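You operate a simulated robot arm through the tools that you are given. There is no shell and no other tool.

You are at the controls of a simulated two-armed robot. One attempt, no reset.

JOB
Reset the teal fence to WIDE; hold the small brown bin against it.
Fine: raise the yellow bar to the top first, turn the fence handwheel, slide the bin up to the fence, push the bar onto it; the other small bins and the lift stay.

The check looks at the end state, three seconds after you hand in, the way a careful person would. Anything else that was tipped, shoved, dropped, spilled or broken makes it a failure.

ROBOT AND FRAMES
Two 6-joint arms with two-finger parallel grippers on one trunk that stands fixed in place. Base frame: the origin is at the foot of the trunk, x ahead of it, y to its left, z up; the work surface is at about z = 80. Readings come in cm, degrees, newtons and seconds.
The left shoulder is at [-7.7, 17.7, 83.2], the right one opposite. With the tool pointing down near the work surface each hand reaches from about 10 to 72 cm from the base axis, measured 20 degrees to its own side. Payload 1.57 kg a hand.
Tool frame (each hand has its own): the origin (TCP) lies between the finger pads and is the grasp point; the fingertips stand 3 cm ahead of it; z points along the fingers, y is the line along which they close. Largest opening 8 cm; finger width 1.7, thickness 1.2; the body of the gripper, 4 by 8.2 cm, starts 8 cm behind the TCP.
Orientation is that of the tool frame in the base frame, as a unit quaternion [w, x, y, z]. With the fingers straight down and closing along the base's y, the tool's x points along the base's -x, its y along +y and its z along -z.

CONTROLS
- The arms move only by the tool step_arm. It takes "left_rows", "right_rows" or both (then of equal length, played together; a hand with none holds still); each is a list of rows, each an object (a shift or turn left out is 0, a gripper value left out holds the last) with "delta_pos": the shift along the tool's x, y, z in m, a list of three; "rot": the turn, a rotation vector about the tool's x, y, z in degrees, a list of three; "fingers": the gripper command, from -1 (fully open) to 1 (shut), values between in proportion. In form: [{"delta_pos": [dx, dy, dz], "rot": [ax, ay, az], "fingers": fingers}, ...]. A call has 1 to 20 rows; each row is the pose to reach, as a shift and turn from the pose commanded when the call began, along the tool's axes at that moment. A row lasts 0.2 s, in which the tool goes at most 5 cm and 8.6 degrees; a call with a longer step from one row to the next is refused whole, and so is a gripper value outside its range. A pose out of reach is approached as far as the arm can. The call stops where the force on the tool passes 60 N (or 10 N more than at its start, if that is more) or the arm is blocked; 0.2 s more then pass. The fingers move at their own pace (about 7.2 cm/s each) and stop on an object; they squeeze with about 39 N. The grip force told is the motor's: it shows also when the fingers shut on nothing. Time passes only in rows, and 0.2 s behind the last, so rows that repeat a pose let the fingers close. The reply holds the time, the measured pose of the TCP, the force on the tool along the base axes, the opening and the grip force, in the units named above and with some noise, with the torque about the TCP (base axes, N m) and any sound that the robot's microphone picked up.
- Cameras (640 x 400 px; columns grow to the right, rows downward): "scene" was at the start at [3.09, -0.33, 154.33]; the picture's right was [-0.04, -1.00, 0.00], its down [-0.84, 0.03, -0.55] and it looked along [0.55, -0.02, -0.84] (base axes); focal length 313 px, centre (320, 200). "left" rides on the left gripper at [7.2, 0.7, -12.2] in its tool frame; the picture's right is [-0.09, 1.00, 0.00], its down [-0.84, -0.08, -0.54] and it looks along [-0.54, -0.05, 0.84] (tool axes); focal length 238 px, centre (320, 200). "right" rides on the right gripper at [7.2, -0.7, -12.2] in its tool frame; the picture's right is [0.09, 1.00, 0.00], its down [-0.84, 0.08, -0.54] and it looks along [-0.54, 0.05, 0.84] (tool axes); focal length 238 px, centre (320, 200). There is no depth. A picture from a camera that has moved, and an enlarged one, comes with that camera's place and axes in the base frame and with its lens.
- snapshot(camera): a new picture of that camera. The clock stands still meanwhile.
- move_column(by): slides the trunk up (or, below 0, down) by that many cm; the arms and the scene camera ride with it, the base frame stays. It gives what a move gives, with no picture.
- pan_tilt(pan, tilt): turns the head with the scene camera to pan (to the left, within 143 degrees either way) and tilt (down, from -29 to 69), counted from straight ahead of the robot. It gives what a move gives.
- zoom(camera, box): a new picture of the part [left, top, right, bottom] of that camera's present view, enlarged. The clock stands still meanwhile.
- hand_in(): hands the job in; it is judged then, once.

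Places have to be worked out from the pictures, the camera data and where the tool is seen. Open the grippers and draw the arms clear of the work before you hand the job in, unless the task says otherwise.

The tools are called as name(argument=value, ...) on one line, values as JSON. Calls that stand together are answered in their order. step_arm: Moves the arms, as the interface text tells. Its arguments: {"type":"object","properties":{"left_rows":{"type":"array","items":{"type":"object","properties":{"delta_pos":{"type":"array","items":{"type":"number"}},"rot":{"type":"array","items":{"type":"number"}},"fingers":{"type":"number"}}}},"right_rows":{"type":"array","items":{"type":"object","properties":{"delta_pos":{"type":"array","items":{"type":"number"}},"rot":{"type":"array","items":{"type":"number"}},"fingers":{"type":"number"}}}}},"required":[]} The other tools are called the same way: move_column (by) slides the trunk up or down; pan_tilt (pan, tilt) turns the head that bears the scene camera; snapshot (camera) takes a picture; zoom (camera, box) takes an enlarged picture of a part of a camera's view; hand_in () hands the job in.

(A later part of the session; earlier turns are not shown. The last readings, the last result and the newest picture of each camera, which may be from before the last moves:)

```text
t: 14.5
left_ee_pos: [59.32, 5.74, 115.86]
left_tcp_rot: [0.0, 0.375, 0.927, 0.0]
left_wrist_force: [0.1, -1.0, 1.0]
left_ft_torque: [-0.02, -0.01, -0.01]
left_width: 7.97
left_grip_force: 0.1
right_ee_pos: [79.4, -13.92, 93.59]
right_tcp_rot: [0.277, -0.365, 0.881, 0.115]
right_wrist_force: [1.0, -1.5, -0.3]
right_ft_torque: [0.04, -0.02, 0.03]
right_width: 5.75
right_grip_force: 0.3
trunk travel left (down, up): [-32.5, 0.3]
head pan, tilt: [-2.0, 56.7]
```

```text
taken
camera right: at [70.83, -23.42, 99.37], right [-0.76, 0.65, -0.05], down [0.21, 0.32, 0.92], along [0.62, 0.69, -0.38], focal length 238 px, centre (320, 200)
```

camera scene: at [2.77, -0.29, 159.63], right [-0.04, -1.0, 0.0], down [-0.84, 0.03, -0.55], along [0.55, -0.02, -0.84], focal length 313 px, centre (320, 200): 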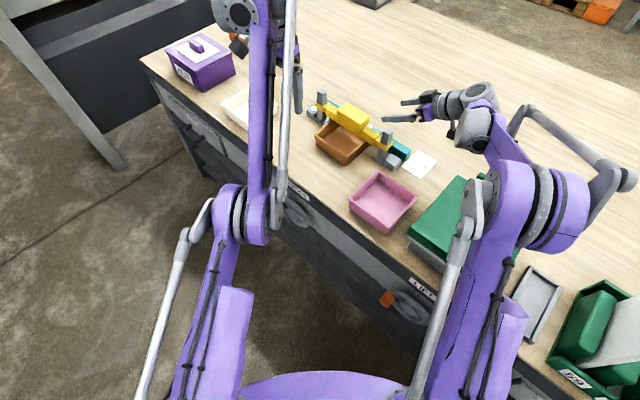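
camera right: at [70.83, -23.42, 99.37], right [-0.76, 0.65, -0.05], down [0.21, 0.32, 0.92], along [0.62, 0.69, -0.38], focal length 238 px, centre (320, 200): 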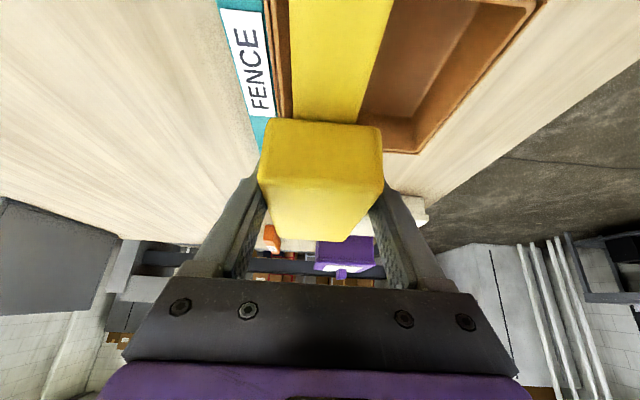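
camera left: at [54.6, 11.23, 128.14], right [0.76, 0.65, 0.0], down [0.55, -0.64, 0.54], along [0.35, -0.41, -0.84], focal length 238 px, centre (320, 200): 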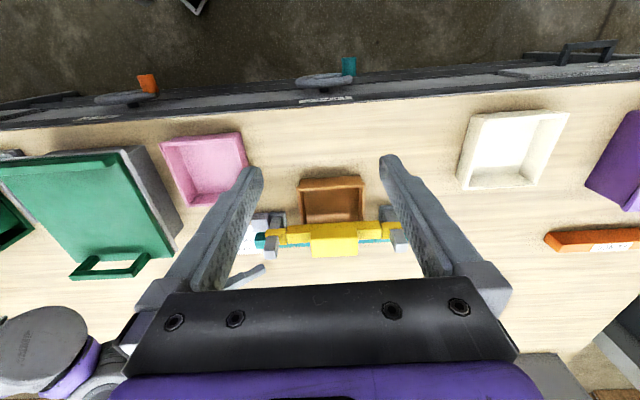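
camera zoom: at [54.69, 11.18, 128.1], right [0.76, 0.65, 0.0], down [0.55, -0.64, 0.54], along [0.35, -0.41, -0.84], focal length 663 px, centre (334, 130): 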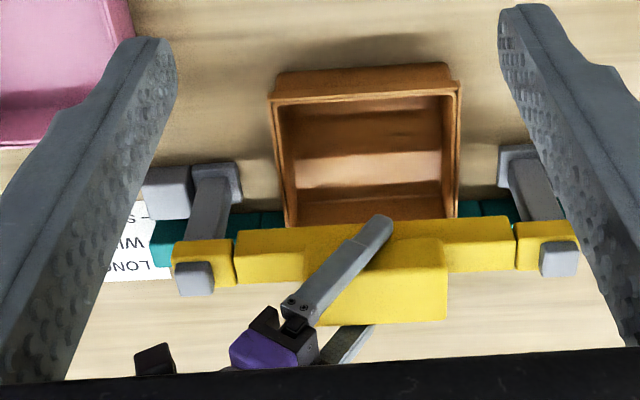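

The bar stays at the top with the fingers loose. I'll open fully, back out along the tool axis, then bring the right hand to a viewing pose over the card and fence end.

step_arm(right_rows=[{"fingers": -1}, {"fingers": -1}, {"delta_pos": [0, 0, -0.025], "fingers": -1}, {"delta_pos": [0, 0, -0.06]}, {"delta_pos": [0, 0, -0.1]}, {"delta_pos": [0, 0, -0.1]}])

step_arm(right_rows=[{"delta_pos": [0.02, -0.005, -0.022], "rot": [0, 2, 0]}, {"delta_pos": [0.05, -0.01, -0.05], "rot": [0, 6, 0]}, {"delta_pos": [0.08, -0.015, -0.075], "rot": [0, 11, 0]}, {"delta_pos": [0.11, -0.02, -0.1], "rot": [0, 16, 0]}, {"delta_pos": [0.14, -0.025, -0.13], "rot": [0, 21, 0]}, {"delta_pos": [0.17, -0.03, -0.16], "rot": [0, 26, 0]}, {"delta_pos": [0.2, -0.04, -0.19], "rot": [0, 31, 0]}, {"delta_pos": [0.235, -0.05, -0.214], "rot": [0, 35, 0]}, {"delta_pos": [0.235, -0.05, -0.214], "rot": [0, 35, 0]}])

snapshot(camera="right")

snapshot(camera="scene")

```text
t: 15.9
left_ee_pos: [59.53, 5.81, 115.93]
left_tcp_rot: [0.0, 0.375, 0.927, 0.0]
left_wrist_force: [0.9, 0.2, 0.3]
left_ft_torque: [0.02, 0.04, 0.03]
left_width: 7.99
left_grip_force: 0.0
right_ee_pos: [75.49, -17.83, 101.94]
right_tcp_rot: [0.278, -0.364, 0.882, 0.114]
right_wrist_force: [0.5, 0.2, 0.5]
right_ft_torque: [-0.01, 0.02, -0.02]
right_width: 8.0
right_grip_force: 0.1
trunk travel left (down, up): [-32.5, 0.3]
head pan, tilt: [-2.0, 56.7]
```

```text
t: 17.9
left_ee_pos: [59.43, 5.93, 115.87]
left_tcp_rot: [-0.001, 0.374, 0.927, 0.0]
left_wrist_force: [0.2, 0.6, 0.0]
left_ft_torque: [0.0, 0.01, -0.01]
left_width: 8.0
left_grip_force: 0.0
right_ee_pos: [56.46, -43.91, 106.07]
right_tcp_rot: [-0.001, -0.383, 0.924, 0.001]
right_wrist_force: [0.5, -0.1, 0.4]
right_ft_torque: [-0.02, -0.03, -0.02]
right_width: 7.99
right_grip_force: 0.1
trunk travel left (down, up): [-32.5, 0.3]
head pan, tilt: [-2.0, 56.7]
```

```text
taken
camera right: at [51.84, -49.32, 118.06], right [-0.77, 0.64, 0.0], down [0.54, 0.65, 0.54], along [0.35, 0.42, -0.84], focal length 238 px, centre (320, 200)
```

right: 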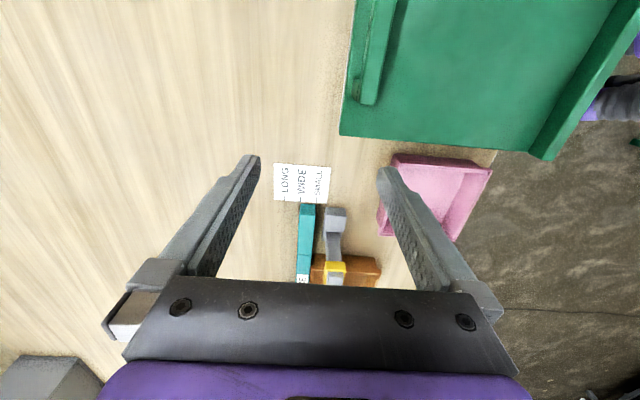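

```text
taken
camera scene: at [2.89, -0.27, 159.62], right [-0.04, -1.0, 0.0], down [-0.84, 0.03, -0.55], along [0.55, -0.02, -0.84], focal length 313 px, centre (320, 200)
```

scene: 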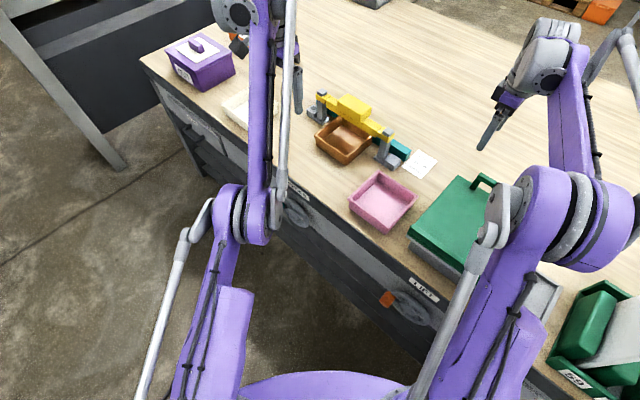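

The card, fence end and posts are now all visible from above along the fence. I'll zoom in here for the reference view before turning the wheel.

zoom(camera="right", box=[260, 150, 350, 220])

zoom(camera="left", box=[260, 40, 390, 120])

zoom(camera="scene", box=[270, 170, 350, 250])

```text
5.71 times, centred on (305, 185) of right
camera zoom: at [51.84, -49.32, 118.06], right [-0.77, 0.64, 0.0], down [0.54, 0.65, 0.54], along [0.35, 0.42, -0.84], focal length 1362 px, centre (406, 286)
```

zoom: 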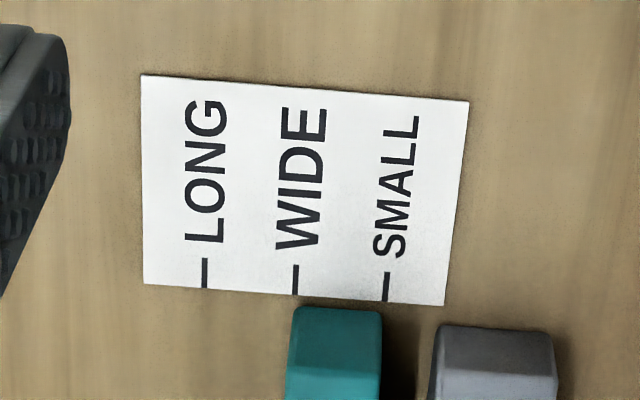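

```text
4.92 times, centred on (325, 80) of left
camera zoom: at [54.69, 11.24, 128.1], right [0.76, 0.65, 0.0], down [0.55, -0.64, 0.54], along [0.35, -0.41, -0.84], focal length 1173 px, centre (295, 791)
```

zoom: 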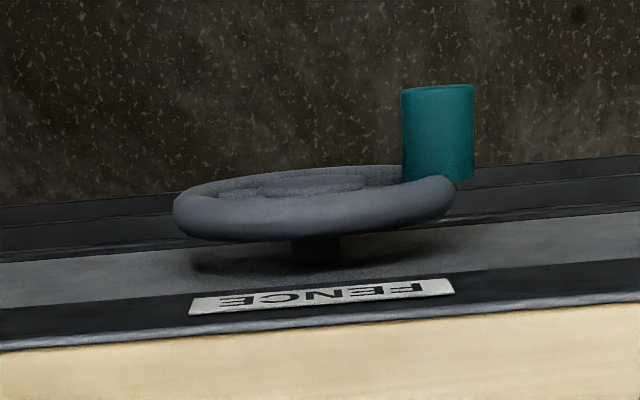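

```text
5.00 times, centred on (310, 210) of scene
camera zoom: at [2.89, -0.27, 159.62], right [-0.04, -1.0, 0.0], down [-0.84, 0.03, -0.55], along [0.55, -0.02, -0.84], focal length 1564 px, centre (370, 150)
```

zoom: 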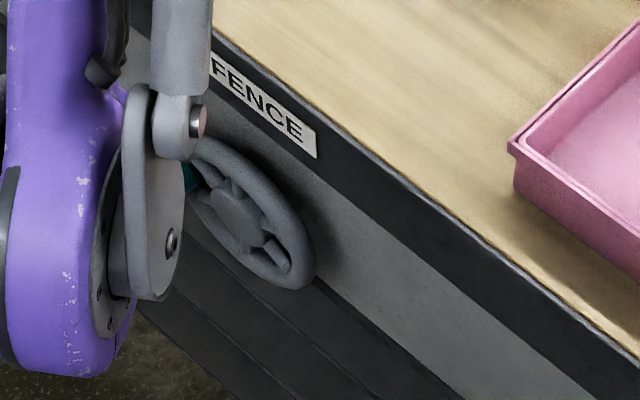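

Reference confirmed: the fence's front face lines up with the SMALL tick and its back face is one tick further, so the target is the front face on the WIDE tick. The FENCE wheel is centred near u≈47, v≈37.5, z≈66, with its crank knob near u≈52.3, v≈34.8, z≈67. I'll bring the left hand, tilted 45°, to a standoff in front of it.

step_arm(left_rows=[{"delta_pos": [0.02, 0.005, 0.02], "rot": [0.04, -5, 0.1]}, {"delta_pos": [0.045, 0.01, 0.05], "rot": [0.08, -10, 0.2]}, {"delta_pos": [0.07, 0.02, 0.08], "rot": [0.12, -15, 0.3]}, {"delta_pos": [0.095, 0.03, 0.11], "rot": [0.16, -20, 0.4]}, {"delta_pos": [0.115, 0.04, 0.15], "rot": [0.21, -25, 0.5]}, {"delta_pos": [0.13, 0.05, 0.19], "rot": [0.25, -30, 0.6]}, {"delta_pos": [0.138, 0.06, 0.23], "rot": [0.29, -35, 0.7]}, {"delta_pos": [0.138, 0.064, 0.27], "rot": [0.33, -40, 0.8]}, {"delta_pos": [0.138, 0.064, 0.309], "rot": [0.37, -45, 0.89]}, {"delta_pos": [0.138, 0.064, 0.309], "rot": [0.37, -45, 0.89]}])

snapshot(camera="left")

snapshot(camera="scene")

```text
t: 20.1
left_ee_pos: [68.28, 20.94, 116.54]
left_tcp_rot: [0.353, 0.353, 0.854, -0.146]
left_wrist_force: [0.1, -0.5, 0.1]
left_ft_torque: [-0.01, -0.03, 0.02]
left_width: 8.01
left_grip_force: 0.1
left hand out of reach, approached as far as the arm can: row 1, 2, 3, 4, 5, 6, 7, 8, 9, 10
right_ee_pos: [56.51, -43.82, 106.02]
right_tcp_rot: [0.0, -0.383, 0.924, 0.0]
right_wrist_force: [0.4, 0.1, 0.6]
right_ft_torque: [-0.03, -0.02, 0.02]
right_width: 8.0
right_grip_force: 0.0
trunk travel left (down, up): [-32.5, 0.3]
head pan, tilt: [-2.0, 56.7]
```

```text
taken
camera left: at [59.08, 31.05, 120.11], right [0.75, 0.66, 0.06], down [0.09, -0.2, 0.98], along [0.66, -0.72, -0.21], focal length 238 px, centre (320, 200)
```

left: 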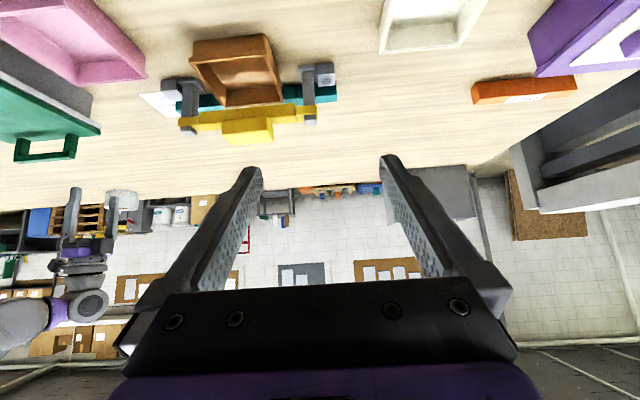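

```text
taken
camera scene: at [2.85, -0.31, 159.62], right [-0.04, -1.0, 0.0], down [-0.84, 0.03, -0.55], along [0.55, -0.02, -0.84], focal length 313 px, centre (320, 200)
```

scene: 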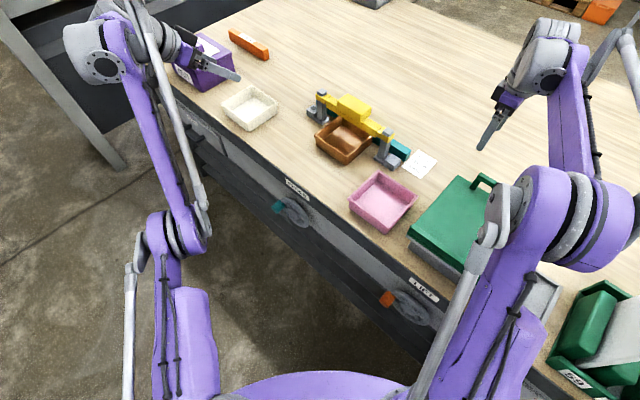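

The left hand answered oddly: it reached the tilt but stalled stretched out at (68, 21, 116), well above and in front of the bench, so nothing was touched. I'll send a zero shift to find out which pose counts as commanded now.

step_arm(left_rows=[{"delta_pos": [0, 0, 0]}])

```text
t: 20.5
left_ee_pos: [68.4, 20.88, 116.62]
left_tcp_rot: [0.354, 0.353, 0.854, -0.147]
left_wrist_force: [0.1, 0.1, -0.3]
left_ft_torque: [0.01, 0.0, 0.0]
left_width: 8.04
left_grip_force: 0.1
right_ee_pos: [56.38, -43.95, 105.93]
right_tcp_rot: [0.0, -0.383, 0.924, 0.0]
right_wrist_force: [-0.5, 0.0, 0.2]
right_ft_torque: [0.01, -0.01, 0.0]
right_width: 7.98
right_grip_force: 0.1
trunk travel left (down, up): [-32.5, 0.3]
head pan, tilt: [-2.0, 56.7]
```

The stalled pose itself is now the commanded one, so I can steer on from here. I'll pull the left hand back and down in small steps to see that it follows.

step_arm(left_rows=[{"delta_pos": [0.02, -0.01, -0.007]}, {"delta_pos": [0.04, -0.02, -0.014]}, {"delta_pos": [0.064, -0.03, -0.021]}, {"delta_pos": [0.064, -0.03, -0.021]}])

```text
t: 21.5
left_ee_pos: [67.1, 25.24, 116.75]
left_tcp_rot: [0.354, 0.353, 0.854, -0.147]
left_wrist_force: [-0.5, -0.2, -0.2]
left_ft_torque: [0.04, 0.01, 0.0]
left_width: 8.01
left_grip_force: 0.1
left hand out of reach, approached as far as the arm can: row 1, 2, 3, 4
right_ee_pos: [56.49, -43.94, 105.98]
right_tcp_rot: [-0.001, -0.383, 0.924, 0.0]
right_wrist_force: [0.8, -0.6, -0.2]
right_ft_torque: [0.0, 0.02, -0.01]
right_width: 7.99
right_grip_force: 0.0
trunk travel left (down, up): [-32.5, 0.3]
head pan, tilt: [-2.0, 56.7]
```

Backing out with this tilt is blocked, which looks like a wrist limit or the arm caught stretched. I'll un-tilt while drawing the left hand back toward its starting pose, where it is known to be free.

step_arm(left_rows=[{"delta_pos": [0.009, -0.017, -0.003], "rot": [0, 5.6, 0]}, {"delta_pos": [0.017, -0.035, -0.007], "rot": [0, 11.2, 0]}, {"delta_pos": [0.026, -0.052, -0.01], "rot": [0, 16.9, 0]}, {"delta_pos": [0.034, -0.069, -0.013], "rot": [0, 22.5, 0]}, {"delta_pos": [0.043, -0.086, -0.016], "rot": [0, 28.1, 0]}, {"delta_pos": [0.051, -0.103, -0.02], "rot": [0, 33.7, 0]}, {"delta_pos": [0.06, -0.121, -0.023], "rot": [0, 39.4, 0]}, {"delta_pos": [0.069, -0.138, -0.026], "rot": [0, 45, 0]}, {"delta_pos": [0.069, -0.138, -0.026], "rot": [0, 45, 0]}])

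snapshot(camera="scene")

```text
t: 23.5
left_ee_pos: [58.53, 20.77, 113.97]
left_tcp_rot: [-0.001, 0.383, 0.924, 0.0]
left_wrist_force: [-0.4, -0.3, 0.2]
left_ft_torque: [-0.03, -0.01, 0.02]
left_width: 7.97
left_grip_force: 0.0
left hand out of reach, approached as far as the arm can: row 1, 2, 3, 4, 5, 6, 7, 8, 9
right_ee_pos: [56.46, -43.81, 105.97]
right_tcp_rot: [0.001, -0.382, 0.924, 0.0]
right_wrist_force: [0.2, 0.5, 0.2]
right_ft_torque: [0.02, 0.02, -0.02]
right_width: 8.02
right_grip_force: 0.2
trunk travel left (down, up): [-32.5, 0.3]
head pan, tilt: [-2.0, 56.7]
```

```text
taken
camera scene: at [2.85, -0.29, 159.62], right [-0.04, -1.0, 0.0], down [-0.84, 0.03, -0.55], along [0.55, -0.02, -0.84], focal length 313 px, centre (320, 200)
```

scene: 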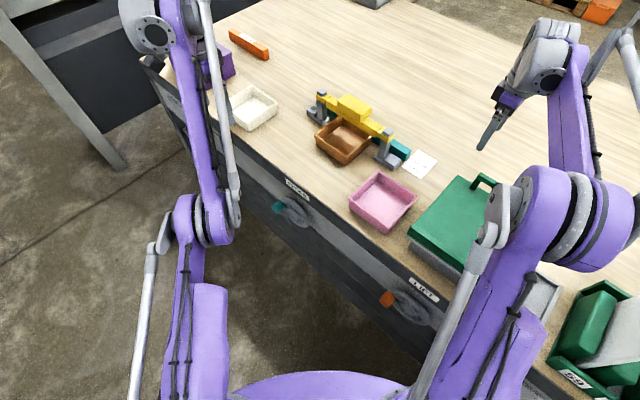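

The left arm looks fully straight at the elbow, so a pull straight back can't fold it. I'll try moving straight down, which should make the elbow bend.

step_arm(left_rows=[{"delta_pos": [0, 0, 0.02]}, {"delta_pos": [0, 0, 0.04]}, {"delta_pos": [0, 0, 0.06]}, {"delta_pos": [0, 0, 0.06]}])

```text
t: 24.5
left_ee_pos: [59.09, 20.97, 110.05]
left_tcp_rot: [0.0, 0.382, 0.924, -0.001]
left_wrist_force: [-0.6, -0.1, -0.2]
left_ft_torque: [-0.04, -0.02, 0.02]
left_width: 8.0
left_grip_force: 0.0
left hand out of reach, approached as far as the arm can: row 2, 3, 4
right_ee_pos: [56.41, -43.79, 105.95]
right_tcp_rot: [0.0, -0.383, 0.924, 0.0]
right_wrist_force: [0.7, -0.4, 0.5]
right_ft_torque: [0.0, -0.01, -0.02]
right_width: 8.01
right_grip_force: 0.0
trunk travel left (down, up): [-32.5, 0.3]
head pan, tilt: [-2.0, 56.7]
```

It moved part of the way and then hit a limit again. I'll take the left hand back to its original starting configuration, raised with the trunk, which is certainly inside its range, and then work out which turns it allows.

step_arm(left_rows=[{"delta_pos": [0, 0, -0.03], "rot": [0, 0, 0]}, {"delta_pos": [0, 0, -0.06], "rot": [0, 0, -6]}, {"delta_pos": [0.005, -0.006, -0.085], "rot": [0, 0, -12]}, {"delta_pos": [0.01, -0.012, -0.114], "rot": [0, 0, -18]}, {"delta_pos": [0.016, -0.02, -0.114], "rot": [0, 0, -24]}, {"delta_pos": [0.024, -0.028, -0.114], "rot": [0, 0, -30]}, {"delta_pos": [0.032, -0.038, -0.114], "rot": [0, 0, -36]}, {"delta_pos": [0.041, -0.051, -0.114], "rot": [0, 0, -42]}, {"delta_pos": [0.041, -0.051, -0.114], "rot": [0, 0, -45]}, {"delta_pos": [0.041, -0.051, -0.114], "rot": [0, 0, -45]}])

snapshot(camera="scene")

```text
t: 26.7
left_ee_pos: [56.01, 20.29, 122.85]
left_tcp_rot: [-0.001, -0.002, 1.0, 0.0]
left_wrist_force: [-0.6, 0.3, 0.0]
left_ft_torque: [0.01, 0.04, 0.05]
left_width: 8.02
left_grip_force: 0.1
left hand out of reach, approached as far as the arm can: row 6, 7, 8, 9, 10
right_ee_pos: [56.45, -43.77, 105.88]
right_tcp_rot: [0.0, -0.383, 0.924, 0.0]
right_wrist_force: [0.1, -0.4, 0.2]
right_ft_torque: [0.04, 0.01, -0.02]
right_width: 8.01
right_grip_force: 0.0
trunk travel left (down, up): [-32.5, 0.3]
head pan, tilt: [-2.0, 56.7]
```

```text
taken
camera scene: at [2.86, -0.34, 159.62], right [-0.04, -1.0, 0.0], down [-0.84, 0.03, -0.55], along [0.55, -0.02, -0.84], focal length 313 px, centre (320, 200)
```

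scene: 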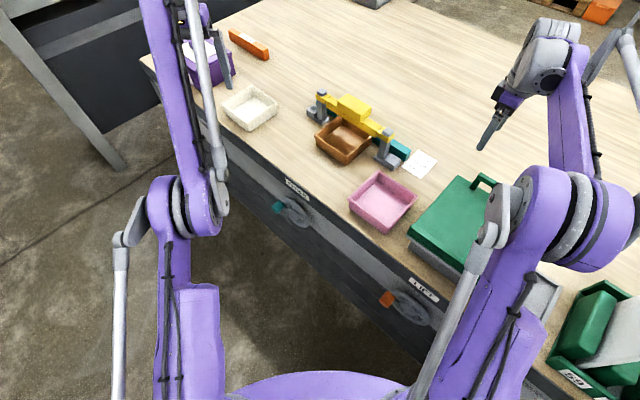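

The left arm is nearly straight and the solver can't fold it with small pulls. I'll command a longer progressive move inward and down in free space, in front of the bench, so the elbow has to bend.

step_arm(left_rows=[{"delta_pos": [0.02, 0, 0.03]}, {"delta_pos": [0.04, 0, 0.06]}, {"delta_pos": [0.06, 0, 0.09]}, {"delta_pos": [0.085, 0, 0.11]}, {"delta_pos": [0.11, 0, 0.13]}, {"delta_pos": [0.135, 0, 0.15]}, {"delta_pos": [0.16, 0, 0.17]}, {"delta_pos": [0.16, 0, 0.17]}])

snapshot(camera="scene")

```text
t: 28.5
left_ee_pos: [59.02, 20.83, 109.81]
left_tcp_rot: [0.0, 0.0, 1.0, 0.0]
left_wrist_force: [-0.3, 0.6, -1.5]
left_ft_torque: [0.01, -0.02, -0.05]
left_width: 7.97
left_grip_force: 0.0
left hand out of reach, approached as far as the arm can: row 1, 2, 3, 4, 5, 6, 7, 8
right_ee_pos: [56.41, -43.91, 105.95]
right_tcp_rot: [0.0, -0.383, 0.924, 0.001]
right_wrist_force: [0.1, 0.2, 1.3]
right_ft_torque: [0.01, -0.03, -0.01]
right_width: 7.98
right_grip_force: 0.1
trunk travel left (down, up): [-32.5, 0.3]
head pan, tilt: [-2.0, 56.7]
```

```text
taken
camera scene: at [2.87, -0.31, 159.63], right [-0.04, -1.0, 0.0], down [-0.84, 0.03, -0.55], along [0.55, -0.02, -0.84], focal length 313 px, centre (320, 200)
```

scene: 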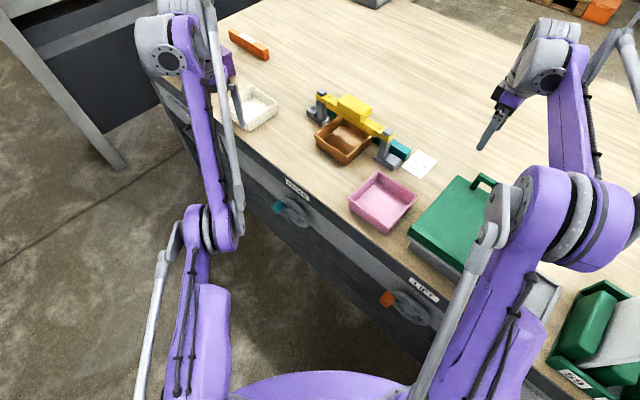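

The stuck points fit a 42 cm circle, which tells me the left arm flipped to elbow-down when I over-reached, and its wrist pitch is at its limit. I'll stretch it until straight and then lead it straight down in the free space in front of the bench, so the elbow folds back upward.

step_arm(left_rows=[{"delta_pos": [-0.03, 0, 0]}, {"delta_pos": [-0.06, 0, 0]}, {"delta_pos": [-0.075, 0, 0]}, {"delta_pos": [-0.078, 0, 0.04]}, {"delta_pos": [-0.078, 0, 0.08]}, {"delta_pos": [-0.078, 0, 0.12]}, {"delta_pos": [-0.078, 0, 0.15]}, {"delta_pos": [-0.078, 0, 0.15]}])

snapshot(camera="scene")

```text
t: 30.3
left_ee_pos: [70.66, 20.85, 96.9]
left_tcp_rot: [-0.002, -0.001, 1.0, 0.0]
left_wrist_force: [-0.8, -0.3, -0.2]
left_ft_torque: [-0.05, 0.04, -0.01]
left_width: 8.01
left_grip_force: 0.1
left hand out of reach, approached as far as the arm can: row 5, 6, 7, 8
right_ee_pos: [56.42, -43.88, 106.06]
right_tcp_rot: [0.0, -0.382, 0.924, -0.001]
right_wrist_force: [-0.1, 0.2, -0.6]
right_ft_torque: [0.02, 0.02, -0.01]
right_width: 8.01
right_grip_force: 0.0
trunk travel left (down, up): [-32.5, 0.3]
head pan, tilt: [-2.0, 56.7]
```

```text
taken
camera scene: at [2.82, -0.34, 159.62], right [-0.04, -1.0, 0.0], down [-0.84, 0.03, -0.55], along [0.55, -0.02, -0.84], focal length 313 px, centre (320, 200)
```

scene: 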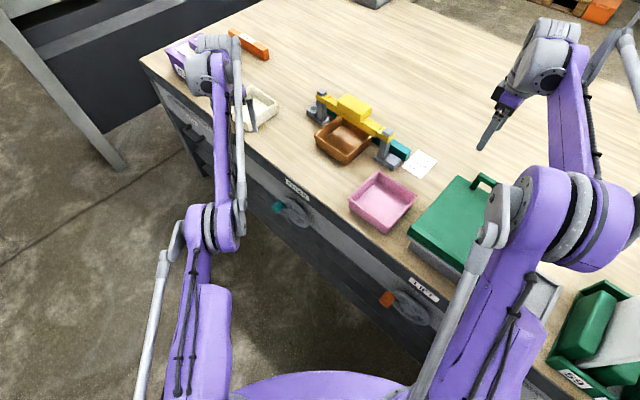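

The arm is now dead straight, and downward moves didn't bend it, so its elbow swings sideways (it was outward at the start). I'll lead the hand sideways to the right and slightly inward, high above everything, so the elbow folds outward again.

step_arm(left_rows=[{"delta_pos": [0, -0.03, 0]}, {"delta_pos": [0.005, -0.06, 0]}, {"delta_pos": [0.015, -0.09, 0]}, {"delta_pos": [0.03, -0.12, 0]}, {"delta_pos": [0.05, -0.15, 0]}, {"delta_pos": [0.05, -0.15, 0]}])

snapshot(camera="scene")

```text
t: 31.7
left_ee_pos: [68.93, 5.46, 98.42]
left_tcp_rot: [-0.001, 0.0, 1.0, 0.0]
left_wrist_force: [-0.2, -0.6, -0.5]
left_ft_torque: [-0.02, -0.04, -0.04]
left_width: 8.01
left_grip_force: 0.0
left hand out of reach, approached as far as the arm can: row 2, 3, 4, 5, 6
right_ee_pos: [56.35, -43.79, 105.95]
right_tcp_rot: [0.0, -0.383, 0.924, -0.001]
right_wrist_force: [0.6, 0.5, -0.2]
right_ft_torque: [-0.05, 0.0, 0.0]
right_width: 8.0
right_grip_force: 0.1
trunk travel left (down, up): [-32.5, 0.3]
head pan, tilt: [-2.0, 56.7]
```

```text
taken
camera scene: at [2.87, -0.27, 159.62], right [-0.04, -1.0, 0.0], down [-0.84, 0.03, -0.55], along [0.55, -0.02, -0.84], focal length 313 px, centre (320, 200)
```

scene: 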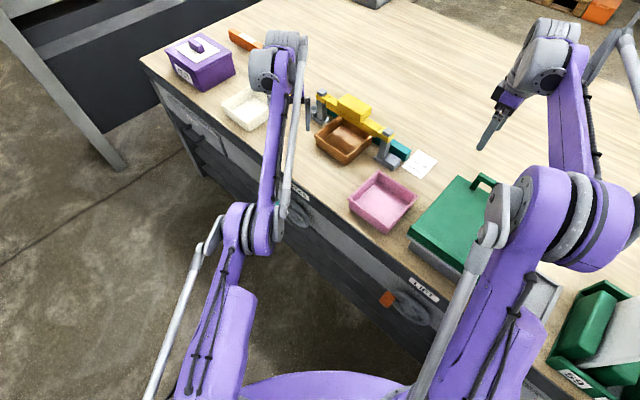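

All stuck poses share the same shoulder-to-wrist distance (79.7 cm), so the arm is hyperextended past straight with a small allowance. Pitching the tool backward about the wrist should put a true upward bend in the elbow; I'll do that in place, then draw inward.

step_arm(left_rows=[{"delta_pos": [0.02, 0, -0.001], "rot": [0, 6, 0]}, {"delta_pos": [0.043, 0, -0.005], "rot": [0, 12, 0]}, {"delta_pos": [0.065, 0, -0.011], "rot": [0, 18, 0]}, {"delta_pos": [0.086, 0, -0.019], "rot": [0, 24, 0]}, {"delta_pos": [0.107, 0, -0.029], "rot": [0, 30, 0]}, {"delta_pos": [0.127, 0, -0.041], "rot": [0, 36, 0]}, {"delta_pos": [0.135, 0, -0.041], "rot": [0, 36, 0]}, {"delta_pos": [0.16, 0, -0.041], "rot": [0, 36, 0]}, {"delta_pos": [0.2, 0, -0.041], "rot": [0, 36, 0]}, {"delta_pos": [0.24, 0, -0.041], "rot": [0, 36, 0]}, {"delta_pos": [0.24, 0, -0.041], "rot": [0, 36, 0]}])

snapshot(camera="scene")

```text
t: 32.7
left_ee_pos: [61.22, 5.5, 99.88]
left_tcp_rot: [-0.183, 0.0, 0.983, -0.003]
left_wrist_force: [12.4, -3.9, -25.3]
left_ft_torque: [0.05, 1.04, -0.14]
left_width: 7.98
left_grip_force: 0.0
right_ee_pos: [56.47, -43.78, 105.94]
right_tcp_rot: [0.001, -0.383, 0.924, 0.001]
right_wrist_force: [-0.4, 0.6, -0.4]
right_ft_torque: [0.02, 0.01, 0.02]
right_width: 7.99
right_grip_force: 0.0
trunk travel left (down, up): [-32.5, 0.3]
head pan, tilt: [-2.0, 56.7]
stopped in row 4 (left hand): the force on the tool passed its limit at 136 N (the readings are from after the stop); the commanded pose is now the measured one
```

```text
taken
camera scene: at [2.86, -0.32, 159.62], right [-0.04, -1.0, 0.0], down [-0.84, 0.03, -0.55], along [0.55, -0.02, -0.84], focal length 313 px, centre (320, 200)
```

scene: 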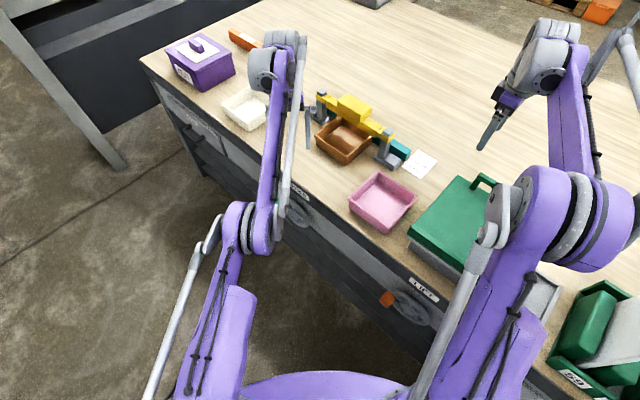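

The left tool stopped with a force spike: the camera stalk must have met its own forearm when pitching back; nothing on the bench is near it. The elbow should now carry a slight upward bend, so I'll draw the hand inward from here, which also opens that contact.

step_arm(left_rows=[{"delta_pos": [0.009, 0, 0.004]}, {"delta_pos": [0.023, 0, 0.009]}, {"delta_pos": [0.037, 0, 0.014]}, {"delta_pos": [0.056, 0, 0.022]}, {"delta_pos": [0.074, 0, 0.029]}, {"delta_pos": [0.093, 0, 0.036]}, {"delta_pos": [0.093, 0, 0.036]}])

snapshot(camera="scene")

```text
t: 33.1
left_ee_pos: [61.12, 5.41, 99.84]
left_tcp_rot: [-0.181, 0.002, 0.984, -0.003]
left_wrist_force: [6.5, -3.1, -15.4]
left_ft_torque: [0.05, 0.52, -0.04]
left_width: 8.04
left_grip_force: 0.1
left hand out of reach, approached as far as the arm can: row 1
right_ee_pos: [56.56, -43.76, 105.89]
right_tcp_rot: [-0.001, -0.382, 0.924, 0.0]
right_wrist_force: [-0.4, -0.1, -0.9]
right_ft_torque: [0.02, 0.04, 0.01]
right_width: 8.0
right_grip_force: 0.1
trunk travel left (down, up): [-32.5, 0.3]
head pan, tilt: [-2.0, 56.7]
stopped in row 1 (left hand): the force on the tool passed its limit at 70 N (the readings are from after the stop); the commanded pose is now the measured one
```

```text
taken
camera scene: at [2.85, -0.33, 159.62], right [-0.04, -1.0, 0.0], down [-0.84, 0.03, -0.55], along [0.55, -0.02, -0.84], focal length 313 px, centre (320, 200)
```

scene: 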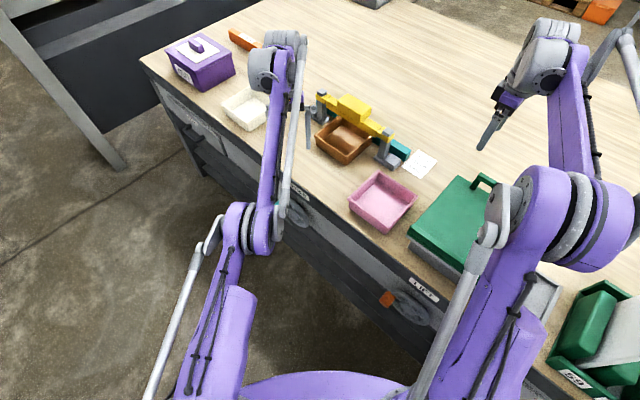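

Still pressing on something; I'll look closely at the left wrist to see what touches what.

zoom(camera="scene", box=[220, 20, 350, 160])

snapshot(camera="left")

snapshot(camera="right")

```text
2.86 times, centred on (285, 90) of scene
camera zoom: at [2.85, -0.33, 159.62], right [-0.04, -1.0, 0.0], down [-0.84, 0.03, -0.55], along [0.55, -0.02, -0.84], focal length 893 px, centre (420, 514)
```

zoom: 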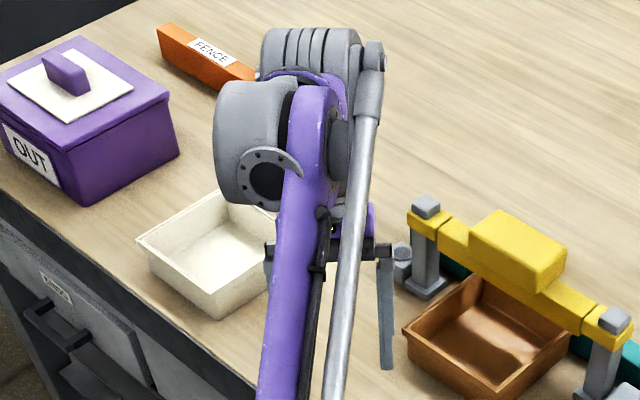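

```text
taken
camera left: at [58.73, 6.15, 113.97], right [0.09, 1.0, -0.04], down [0.97, -0.08, 0.21], along [0.2, -0.06, -0.98], focal length 238 px, centre (320, 200)
```

left: 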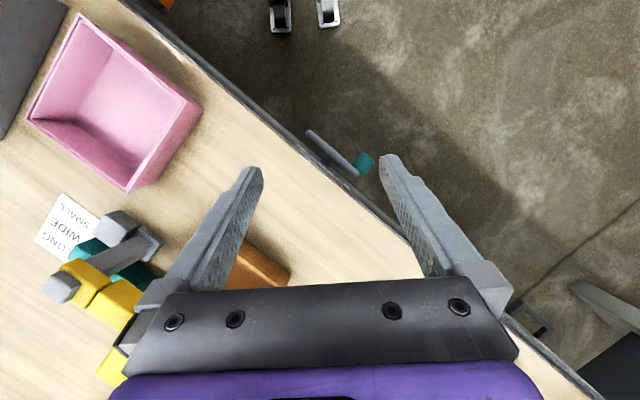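

```text
taken
camera right: at [51.84, -49.32, 118.03], right [-0.77, 0.64, 0.0], down [0.54, 0.65, 0.54], along [0.35, 0.42, -0.84], focal length 238 px, centre (320, 200)
```

right: 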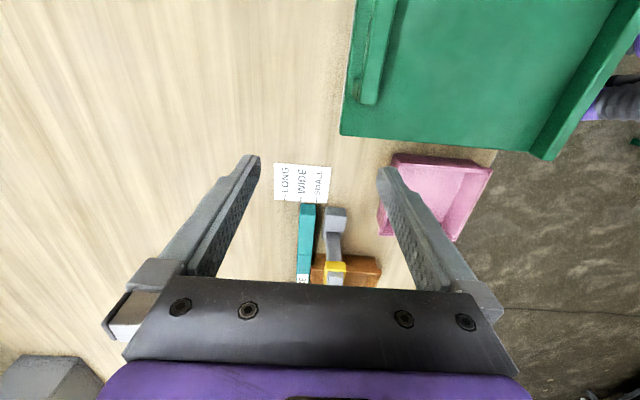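

The left camera stalk is against its own forearm, nothing else. I'll tilt the tool well forward instead (arm kept straight), after which tilting it back to straight-down should give the elbow a clean upward bend without that contact.

step_arm(left_rows=[{"delta_pos": [-0.028, 0, -0.002], "rot": [0, -7.3, 0]}, {"delta_pos": [-0.056, 0, -0.007], "rot": [0, -14.7, 0]}, {"delta_pos": [-0.082, 0, -0.016], "rot": [0, -22, 0]}, {"delta_pos": [-0.108, 0, -0.028], "rot": [0, -29.3, 0]}, {"delta_pos": [-0.132, 0, -0.044], "rot": [0, -36.7, 0]}, {"delta_pos": [-0.153, 0, -0.062], "rot": [0, -44, 0]}, {"delta_pos": [-0.172, 0, -0.083], "rot": [0, -51.3, 0]}, {"delta_pos": [-0.188, 0, -0.106], "rot": [0, -58.7, 0]}, {"delta_pos": [-0.201, 0, -0.131], "rot": [0, -66, 0]}, {"delta_pos": [-0.222, -0.004, -0.151], "rot": [0, -66, 0]}, {"delta_pos": [-0.222, -0.004, -0.151], "rot": [0, -66, 0]}])

zoom(camera="scene", box=[180, 0, 400, 160])

```text
t: 35.5
left_ee_pos: [86.07, 5.17, 105.7]
left_tcp_rot: [0.383, -0.001, 0.924, -0.002]
left_wrist_force: [0.9, 0.6, 0.3]
left_ft_torque: [-0.01, -0.02, 0.04]
left_width: 8.01
left_grip_force: 0.1
left hand out of reach, approached as far as the arm can: row 10, 11
right_ee_pos: [56.46, -43.9, 106.0]
right_tcp_rot: [0.0, -0.382, 0.924, 0.0]
right_wrist_force: [0.3, -0.4, 0.1]
right_ft_torque: [-0.02, -0.03, 0.0]
right_width: 8.02
right_grip_force: 0.1
trunk travel left (down, up): [-32.5, 0.3]
head pan, tilt: [-2.0, 56.7]
```

```text
2.50 times, centred on (290, 80) of scene
camera zoom: at [2.86, -0.3, 159.62], right [-0.04, -1.0, 0.0], down [-0.84, 0.03, -0.55], along [0.55, -0.02, -0.84], focal length 782 px, centre (395, 500)
```

zoom: 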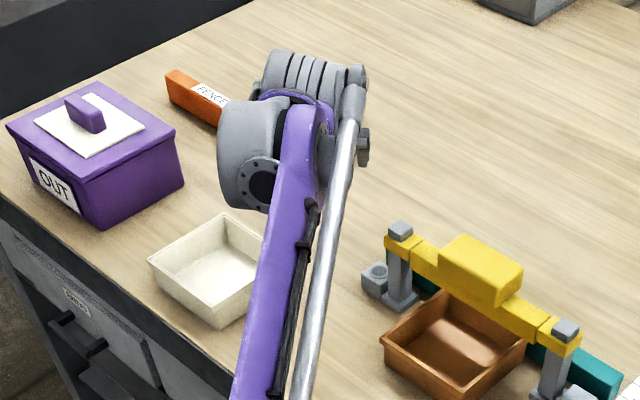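

Contact cleared and the arm is straight with the tool 45° forward. Now I'll tilt back to straight-down while easing the wrist inward so the elbow bends the right way, then keep drawing in.

step_arm(left_rows=[{"delta_pos": [0.0296, 0.0001, -0.0023], "rot": [0, 7.5, 0]}, {"delta_pos": [0.0592, 0.0003, -0.0085], "rot": [0, 15, 0]}, {"delta_pos": [0.0883, 0.0006, -0.0185], "rot": [0, 22.5, 0]}, {"delta_pos": [0.1164, 0.0009, -0.0323], "rot": [0, 30, 0]}, {"delta_pos": [0.143, 0.0013, -0.0495], "rot": [0, 37.5, 0]}, {"delta_pos": [0.1676, 0.0017, -0.0696], "rot": [0, 45, 0]}, {"delta_pos": [0.196, 0.0057, -0.0908], "rot": [0, 45, 0]}, {"delta_pos": [0.224, 0.0097, -0.112], "rot": [0, 45, 0]}, {"delta_pos": [0.2525, 0.0137, -0.133], "rot": [0, 45, 0]}, {"delta_pos": [0.281, 0.0177, -0.154], "rot": [0, 45, 0]}, {"delta_pos": [0.281, 0.0177, -0.154], "rot": [0, 45, 0]}])

snapshot(camera="scene")

```text
t: 37.9
left_ee_pos: [55.45, 6.98, 96.65]
left_tcp_rot: [-0.001, 0.001, 1.0, -0.002]
left_wrist_force: [0.4, 0.5, -0.1]
left_ft_torque: [0.0, 0.02, -0.03]
left_width: 8.0
left_grip_force: 0.1
right_ee_pos: [56.64, -43.9, 105.94]
right_tcp_rot: [0.0, -0.383, 0.924, 0.0]
right_wrist_force: [0.4, -0.1, 0.3]
right_ft_torque: [-0.04, 0.01, -0.01]
right_width: 7.98
right_grip_force: 0.1
trunk travel left (down, up): [-32.5, 0.3]
head pan, tilt: [-2.0, 56.7]
```

```text
taken
camera scene: at [2.94, -0.34, 159.63], right [-0.04, -1.0, 0.0], down [-0.84, 0.03, -0.55], along [0.55, -0.02, -0.84], focal length 313 px, centre (320, 200)
```

scene: 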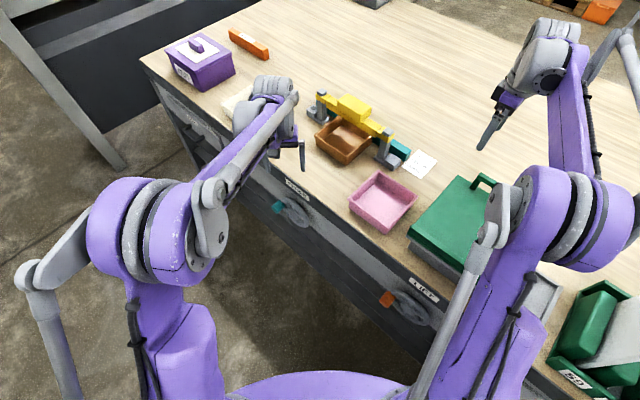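

The left arm is back in its proper elbow-up posture with free movement. I'll turn it to face the bench front (yaw −45°) and bring it in front of the FENCE wheel, still above it.

step_arm(left_rows=[{"delta_pos": [0.005, 0.02, 0.0], "rot": [0, 0, 6.5]}, {"delta_pos": [0.01, 0.04, 0.01], "rot": [0, 0, 13]}, {"delta_pos": [0.015, 0.06, 0.02], "rot": [0, 0, 19.5]}, {"delta_pos": [0.015, 0.08, 0.035], "rot": [0, 0, 26]}, {"delta_pos": [0.015, 0.1, 0.05], "rot": [0, 0, 32.5]}, {"delta_pos": [0.015, 0.12, 0.065], "rot": [0, 0, 39]}, {"delta_pos": [0.015, 0.13, 0.08], "rot": [0, 0, 45]}, {"delta_pos": [0.015, 0.13, 0.08], "rot": [0, 0, 45]}])

step_arm(left_rows=[{"delta_pos": [0.0, 0, 0.0], "rot": [0, -6, 0]}, {"delta_pos": [0.0, 0, 0.0], "rot": [0, -12, 0]}, {"delta_pos": [0.0, 0, 0.0], "rot": [0, -18, 0]}, {"delta_pos": [0.0, 0, 0.0], "rot": [0, -24, 0]}, {"delta_pos": [0.0, 0, 0.0], "rot": [0, -30, 0]}, {"delta_pos": [0.0, 0, 0.0], "rot": [0, -36, 0]}, {"delta_pos": [0.0, 0, 0.0], "rot": [0, -40, 0]}, {"delta_pos": [0.0, 0, 0.0], "rot": [0, -40, 0]}])

snapshot(camera="left")

snapshot(camera="scene")

```text
t: 39.7
left_ee_pos: [54.26, 19.96, 88.65]
left_tcp_rot: [0.001, 0.384, 0.924, -0.003]
left_wrist_force: [0.0, 0.4, -0.1]
left_ft_torque: [-0.01, -0.02, 0.0]
left_width: 8.02
left_grip_force: 0.0
right_ee_pos: [56.63, -43.86, 105.93]
right_tcp_rot: [0.0, -0.383, 0.924, 0.0]
right_wrist_force: [-0.4, 0.3, 0.3]
right_ft_torque: [0.0, -0.04, -0.01]
right_width: 7.99
right_grip_force: 0.1
trunk travel left (down, up): [-32.5, 0.3]
head pan, tilt: [-2.0, 56.7]
```

```text
t: 41.5
left_ee_pos: [54.13, 19.91, 88.59]
left_tcp_rot: [0.318, 0.359, 0.868, -0.133]
left_wrist_force: [-0.1, 0.1, 0.1]
left_ft_torque: [0.0, 0.02, -0.02]
left_width: 7.99
left_grip_force: 0.0
right_ee_pos: [56.49, -43.75, 105.92]
right_tcp_rot: [-0.001, -0.383, 0.924, 0.0]
right_wrist_force: [0.7, -0.2, 0.6]
right_ft_torque: [0.0, -0.02, -0.02]
right_width: 8.0
right_grip_force: 0.0
trunk travel left (down, up): [-32.5, 0.3]
head pan, tilt: [-2.0, 56.7]
```

```text
taken
camera left: at [45.01, 29.91, 93.25], right [0.75, 0.65, 0.06], down [0.15, -0.26, 0.95], along [0.64, -0.71, -0.29], focal length 238 px, centre (320, 200)
```

left: 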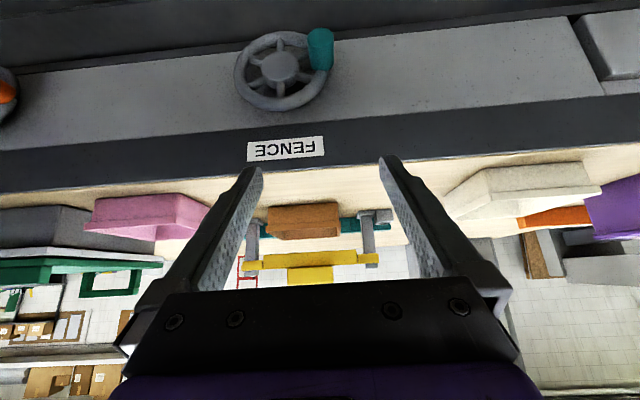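

```text
taken
camera scene: at [2.86, -0.34, 159.62], right [-0.04, -1.0, 0.0], down [-0.84, 0.03, -0.55], along [0.55, -0.02, -0.84], focal length 313 px, centre (320, 200)
```

scene: 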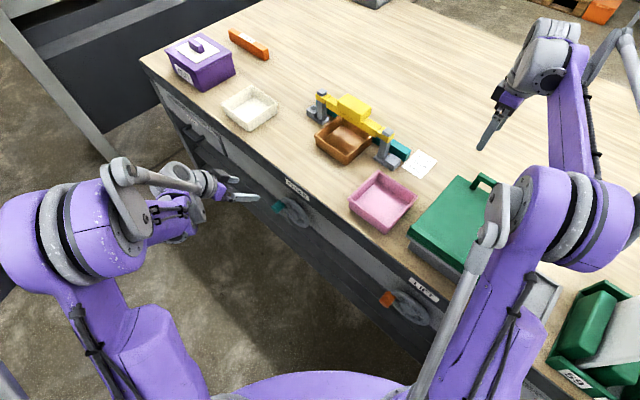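

Now there's a clean face-on view of the FENCE wheel from the left hand. I'll zoom in to fix the hub and knob positions.

zoom(camera="left", box=[210, 10, 360, 130])

zoom(camera="scene", box=[260, 170, 340, 240])

```text
3.33 times, centred on (285, 70) of left
camera zoom: at [45.01, 29.91, 93.25], right [0.75, 0.65, 0.06], down [0.15, -0.26, 0.95], along [0.64, -0.71, -0.29], focal length 794 px, centre (437, 633)
```

zoom: 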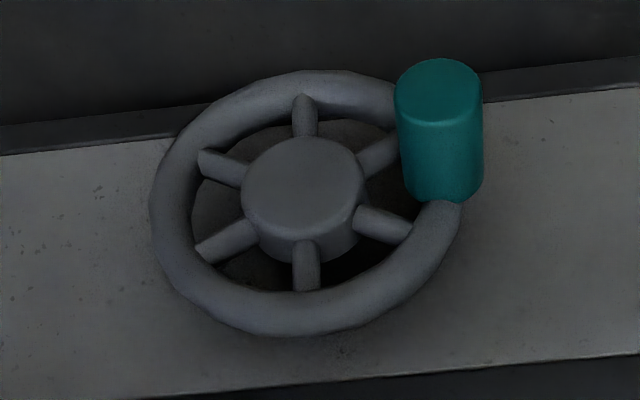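

```text
5.71 times, centred on (300, 205) of scene
camera zoom: at [2.86, -0.34, 159.62], right [-0.04, -1.0, 0.0], down [-0.84, 0.03, -0.55], along [0.55, -0.02, -0.84], focal length 1787 px, centre (434, 171)
```

zoom: 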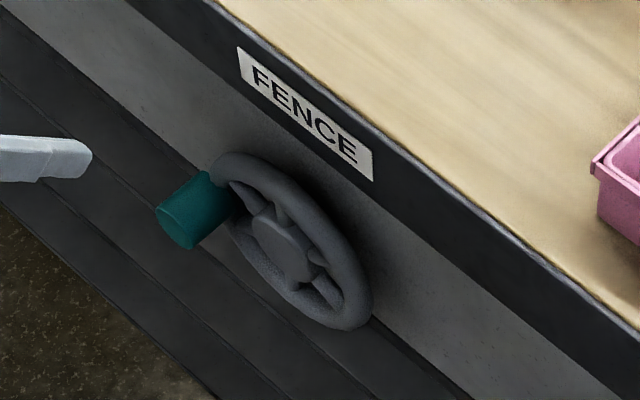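

Triangulating both views gives the wheel centre at u=47.1, v=37.7, z=65.2 with the knob (3.3 cm diameter) at u=53.1, z=64.6, its end at v≈34. I'll ease the tilt to 20° and go to a standoff just above the knob.

step_arm(left_rows=[{"delta_pos": [0.009, 0.0015, 0.034], "rot": [0, 4, 0], "fingers": -1}, {"delta_pos": [0.019, 0.003, 0.07], "rot": [0, 8, 0]}, {"delta_pos": [0.029, 0.0045, 0.106], "rot": [0, 12, 0]}, {"delta_pos": [0.038, 0.006, 0.141], "rot": [0, 16, 0]}, {"delta_pos": [0.048, 0.0075, 0.176], "rot": [0, 20, 0]}, {"delta_pos": [0.048, 0.0075, 0.176], "rot": [0, 20, 0]}])

snapshot(camera="left")

zoom(camera="scene", box=[220, 150, 350, 250])

```text
t: 42.9
left_ee_pos: [59.88, 15.01, 72.1]
left_tcp_rot: [0.161, 0.378, 0.909, -0.07]
left_wrist_force: [-0.2, 0.6, -0.4]
left_ft_torque: [-0.01, 0.01, -0.01]
left_width: 8.02
left_grip_force: 0.0
right_ee_pos: [56.39, -43.81, 105.96]
right_tcp_rot: [0.0, -0.383, 0.924, 0.0]
right_wrist_force: [-0.4, 0.8, 0.3]
right_ft_torque: [0.02, -0.01, -0.03]
right_width: 7.99
right_grip_force: 0.0
trunk travel left (down, up): [-32.5, 0.3]
head pan, tilt: [-2.0, 56.7]
```

```text
taken
camera left: at [52.59, 23.14, 81.07], right [0.77, 0.64, 0.03], down [0.37, -0.48, 0.8], along [0.53, -0.6, -0.6], focal length 238 px, centre (320, 200)
```

left: 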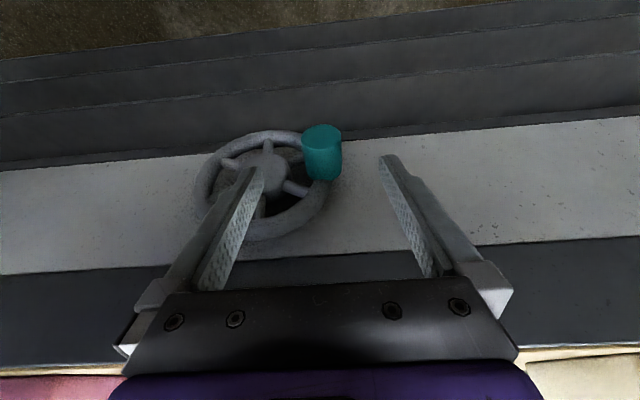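

```text
4.00 times, centred on (285, 200) of scene
camera zoom: at [2.8, -0.31, 159.62], right [-0.04, -1.0, 0.0], down [-0.84, 0.03, -0.55], along [0.55, -0.02, -0.84], focal length 1251 px, centre (460, 200)
```

zoom: 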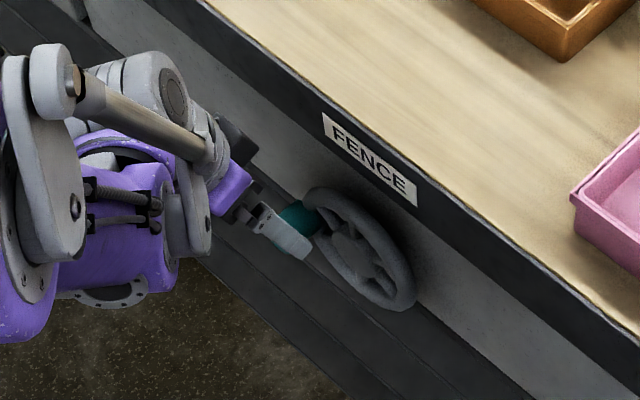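

The knob sits centred between the finger tracks. I'll advance 8.2 cm along the tool to bring it between the pads.

step_arm(left_rows=[{"delta_pos": [0, 0, 0.025]}, {"delta_pos": [0, 0, 0.05]}, {"delta_pos": [0, 0, 0.07]}, {"delta_pos": [0, 0, 0.082]}, {"delta_pos": [0, 0, 0.082]}])

snapshot(camera="left")

zoom(camera="scene", box=[220, 150, 350, 250])

```text
t: 44.1
left_ee_pos: [61.96, 13.03, 64.24]
left_tcp_rot: [0.161, 0.377, 0.909, -0.07]
left_wrist_force: [0.8, -0.1, -0.2]
left_ft_torque: [-0.02, 0.0, 0.05]
left_width: 8.01
left_grip_force: 0.0
right_ee_pos: [56.43, -43.93, 105.9]
right_tcp_rot: [-0.001, -0.382, 0.924, 0.0]
right_wrist_force: [0.2, -0.1, 0.8]
right_ft_torque: [-0.02, -0.02, 0.03]
right_width: 8.02
right_grip_force: 0.0
trunk travel left (down, up): [-32.5, 0.3]
head pan, tilt: [-2.0, 56.7]
```

```text
taken
camera left: at [54.66, 21.28, 73.36], right [0.77, 0.64, 0.03], down [0.37, -0.48, 0.8], along [0.53, -0.6, -0.6], focal length 238 px, centre (320, 200)
```

left: 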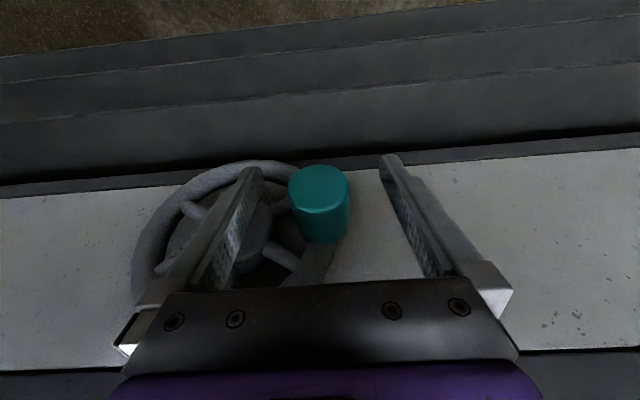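

```text
4.00 times, centred on (285, 200) of scene
camera zoom: at [2.85, -0.33, 159.62], right [-0.04, -1.0, 0.0], down [-0.84, 0.03, -0.55], along [0.55, -0.02, -0.84], focal length 1251 px, centre (460, 200)
```

zoom: 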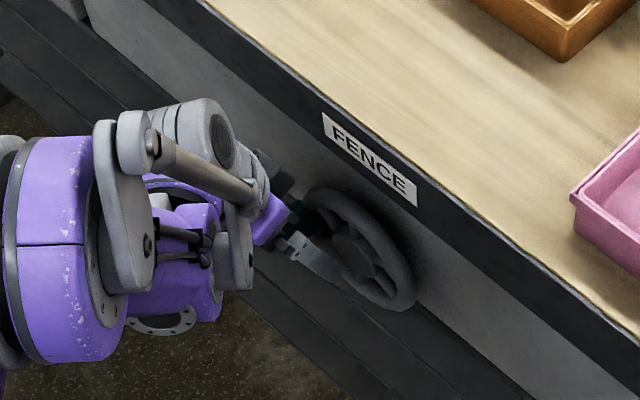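

The knob is between the pads, TCP at u=53.0, v=34.6, z=64.2. Closing on it.

step_arm(left_rows=[{"fingers": 1}, {"fingers": 1}, {"fingers": 1}, {"fingers": 1}])

snapshot(camera="left")

```text
t: 45.1
left_ee_pos: [61.89, 13.02, 64.38]
left_tcp_rot: [0.162, 0.377, 0.909, -0.07]
left_wrist_force: [-2.5, -1.9, -1.7]
left_ft_torque: [0.03, -0.06, -0.03]
left_width: 3.33
left_grip_force: 41.5
right_ee_pos: [56.43, -43.96, 105.98]
right_tcp_rot: [-0.001, -0.383, 0.924, 0.0]
right_wrist_force: [-0.5, -1.3, -0.5]
right_ft_torque: [-0.03, 0.0, 0.02]
right_width: 8.0
right_grip_force: 0.1
trunk travel left (down, up): [-32.5, 0.3]
head pan, tilt: [-2.0, 56.7]
```

```text
taken
camera left: at [54.64, 21.26, 73.37], right [0.77, 0.64, 0.03], down [0.37, -0.48, 0.8], along [0.53, -0.6, -0.6], focal length 238 px, centre (320, 200)
```

left: 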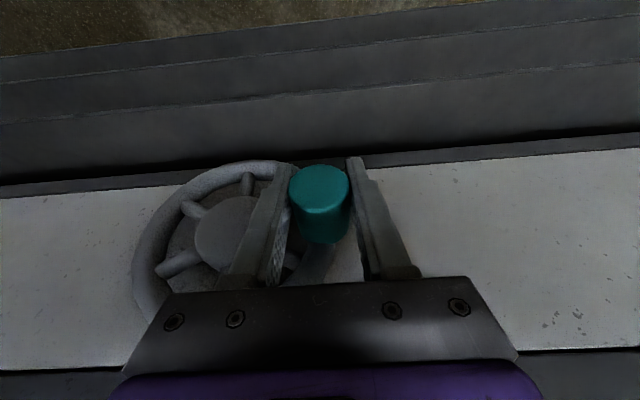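

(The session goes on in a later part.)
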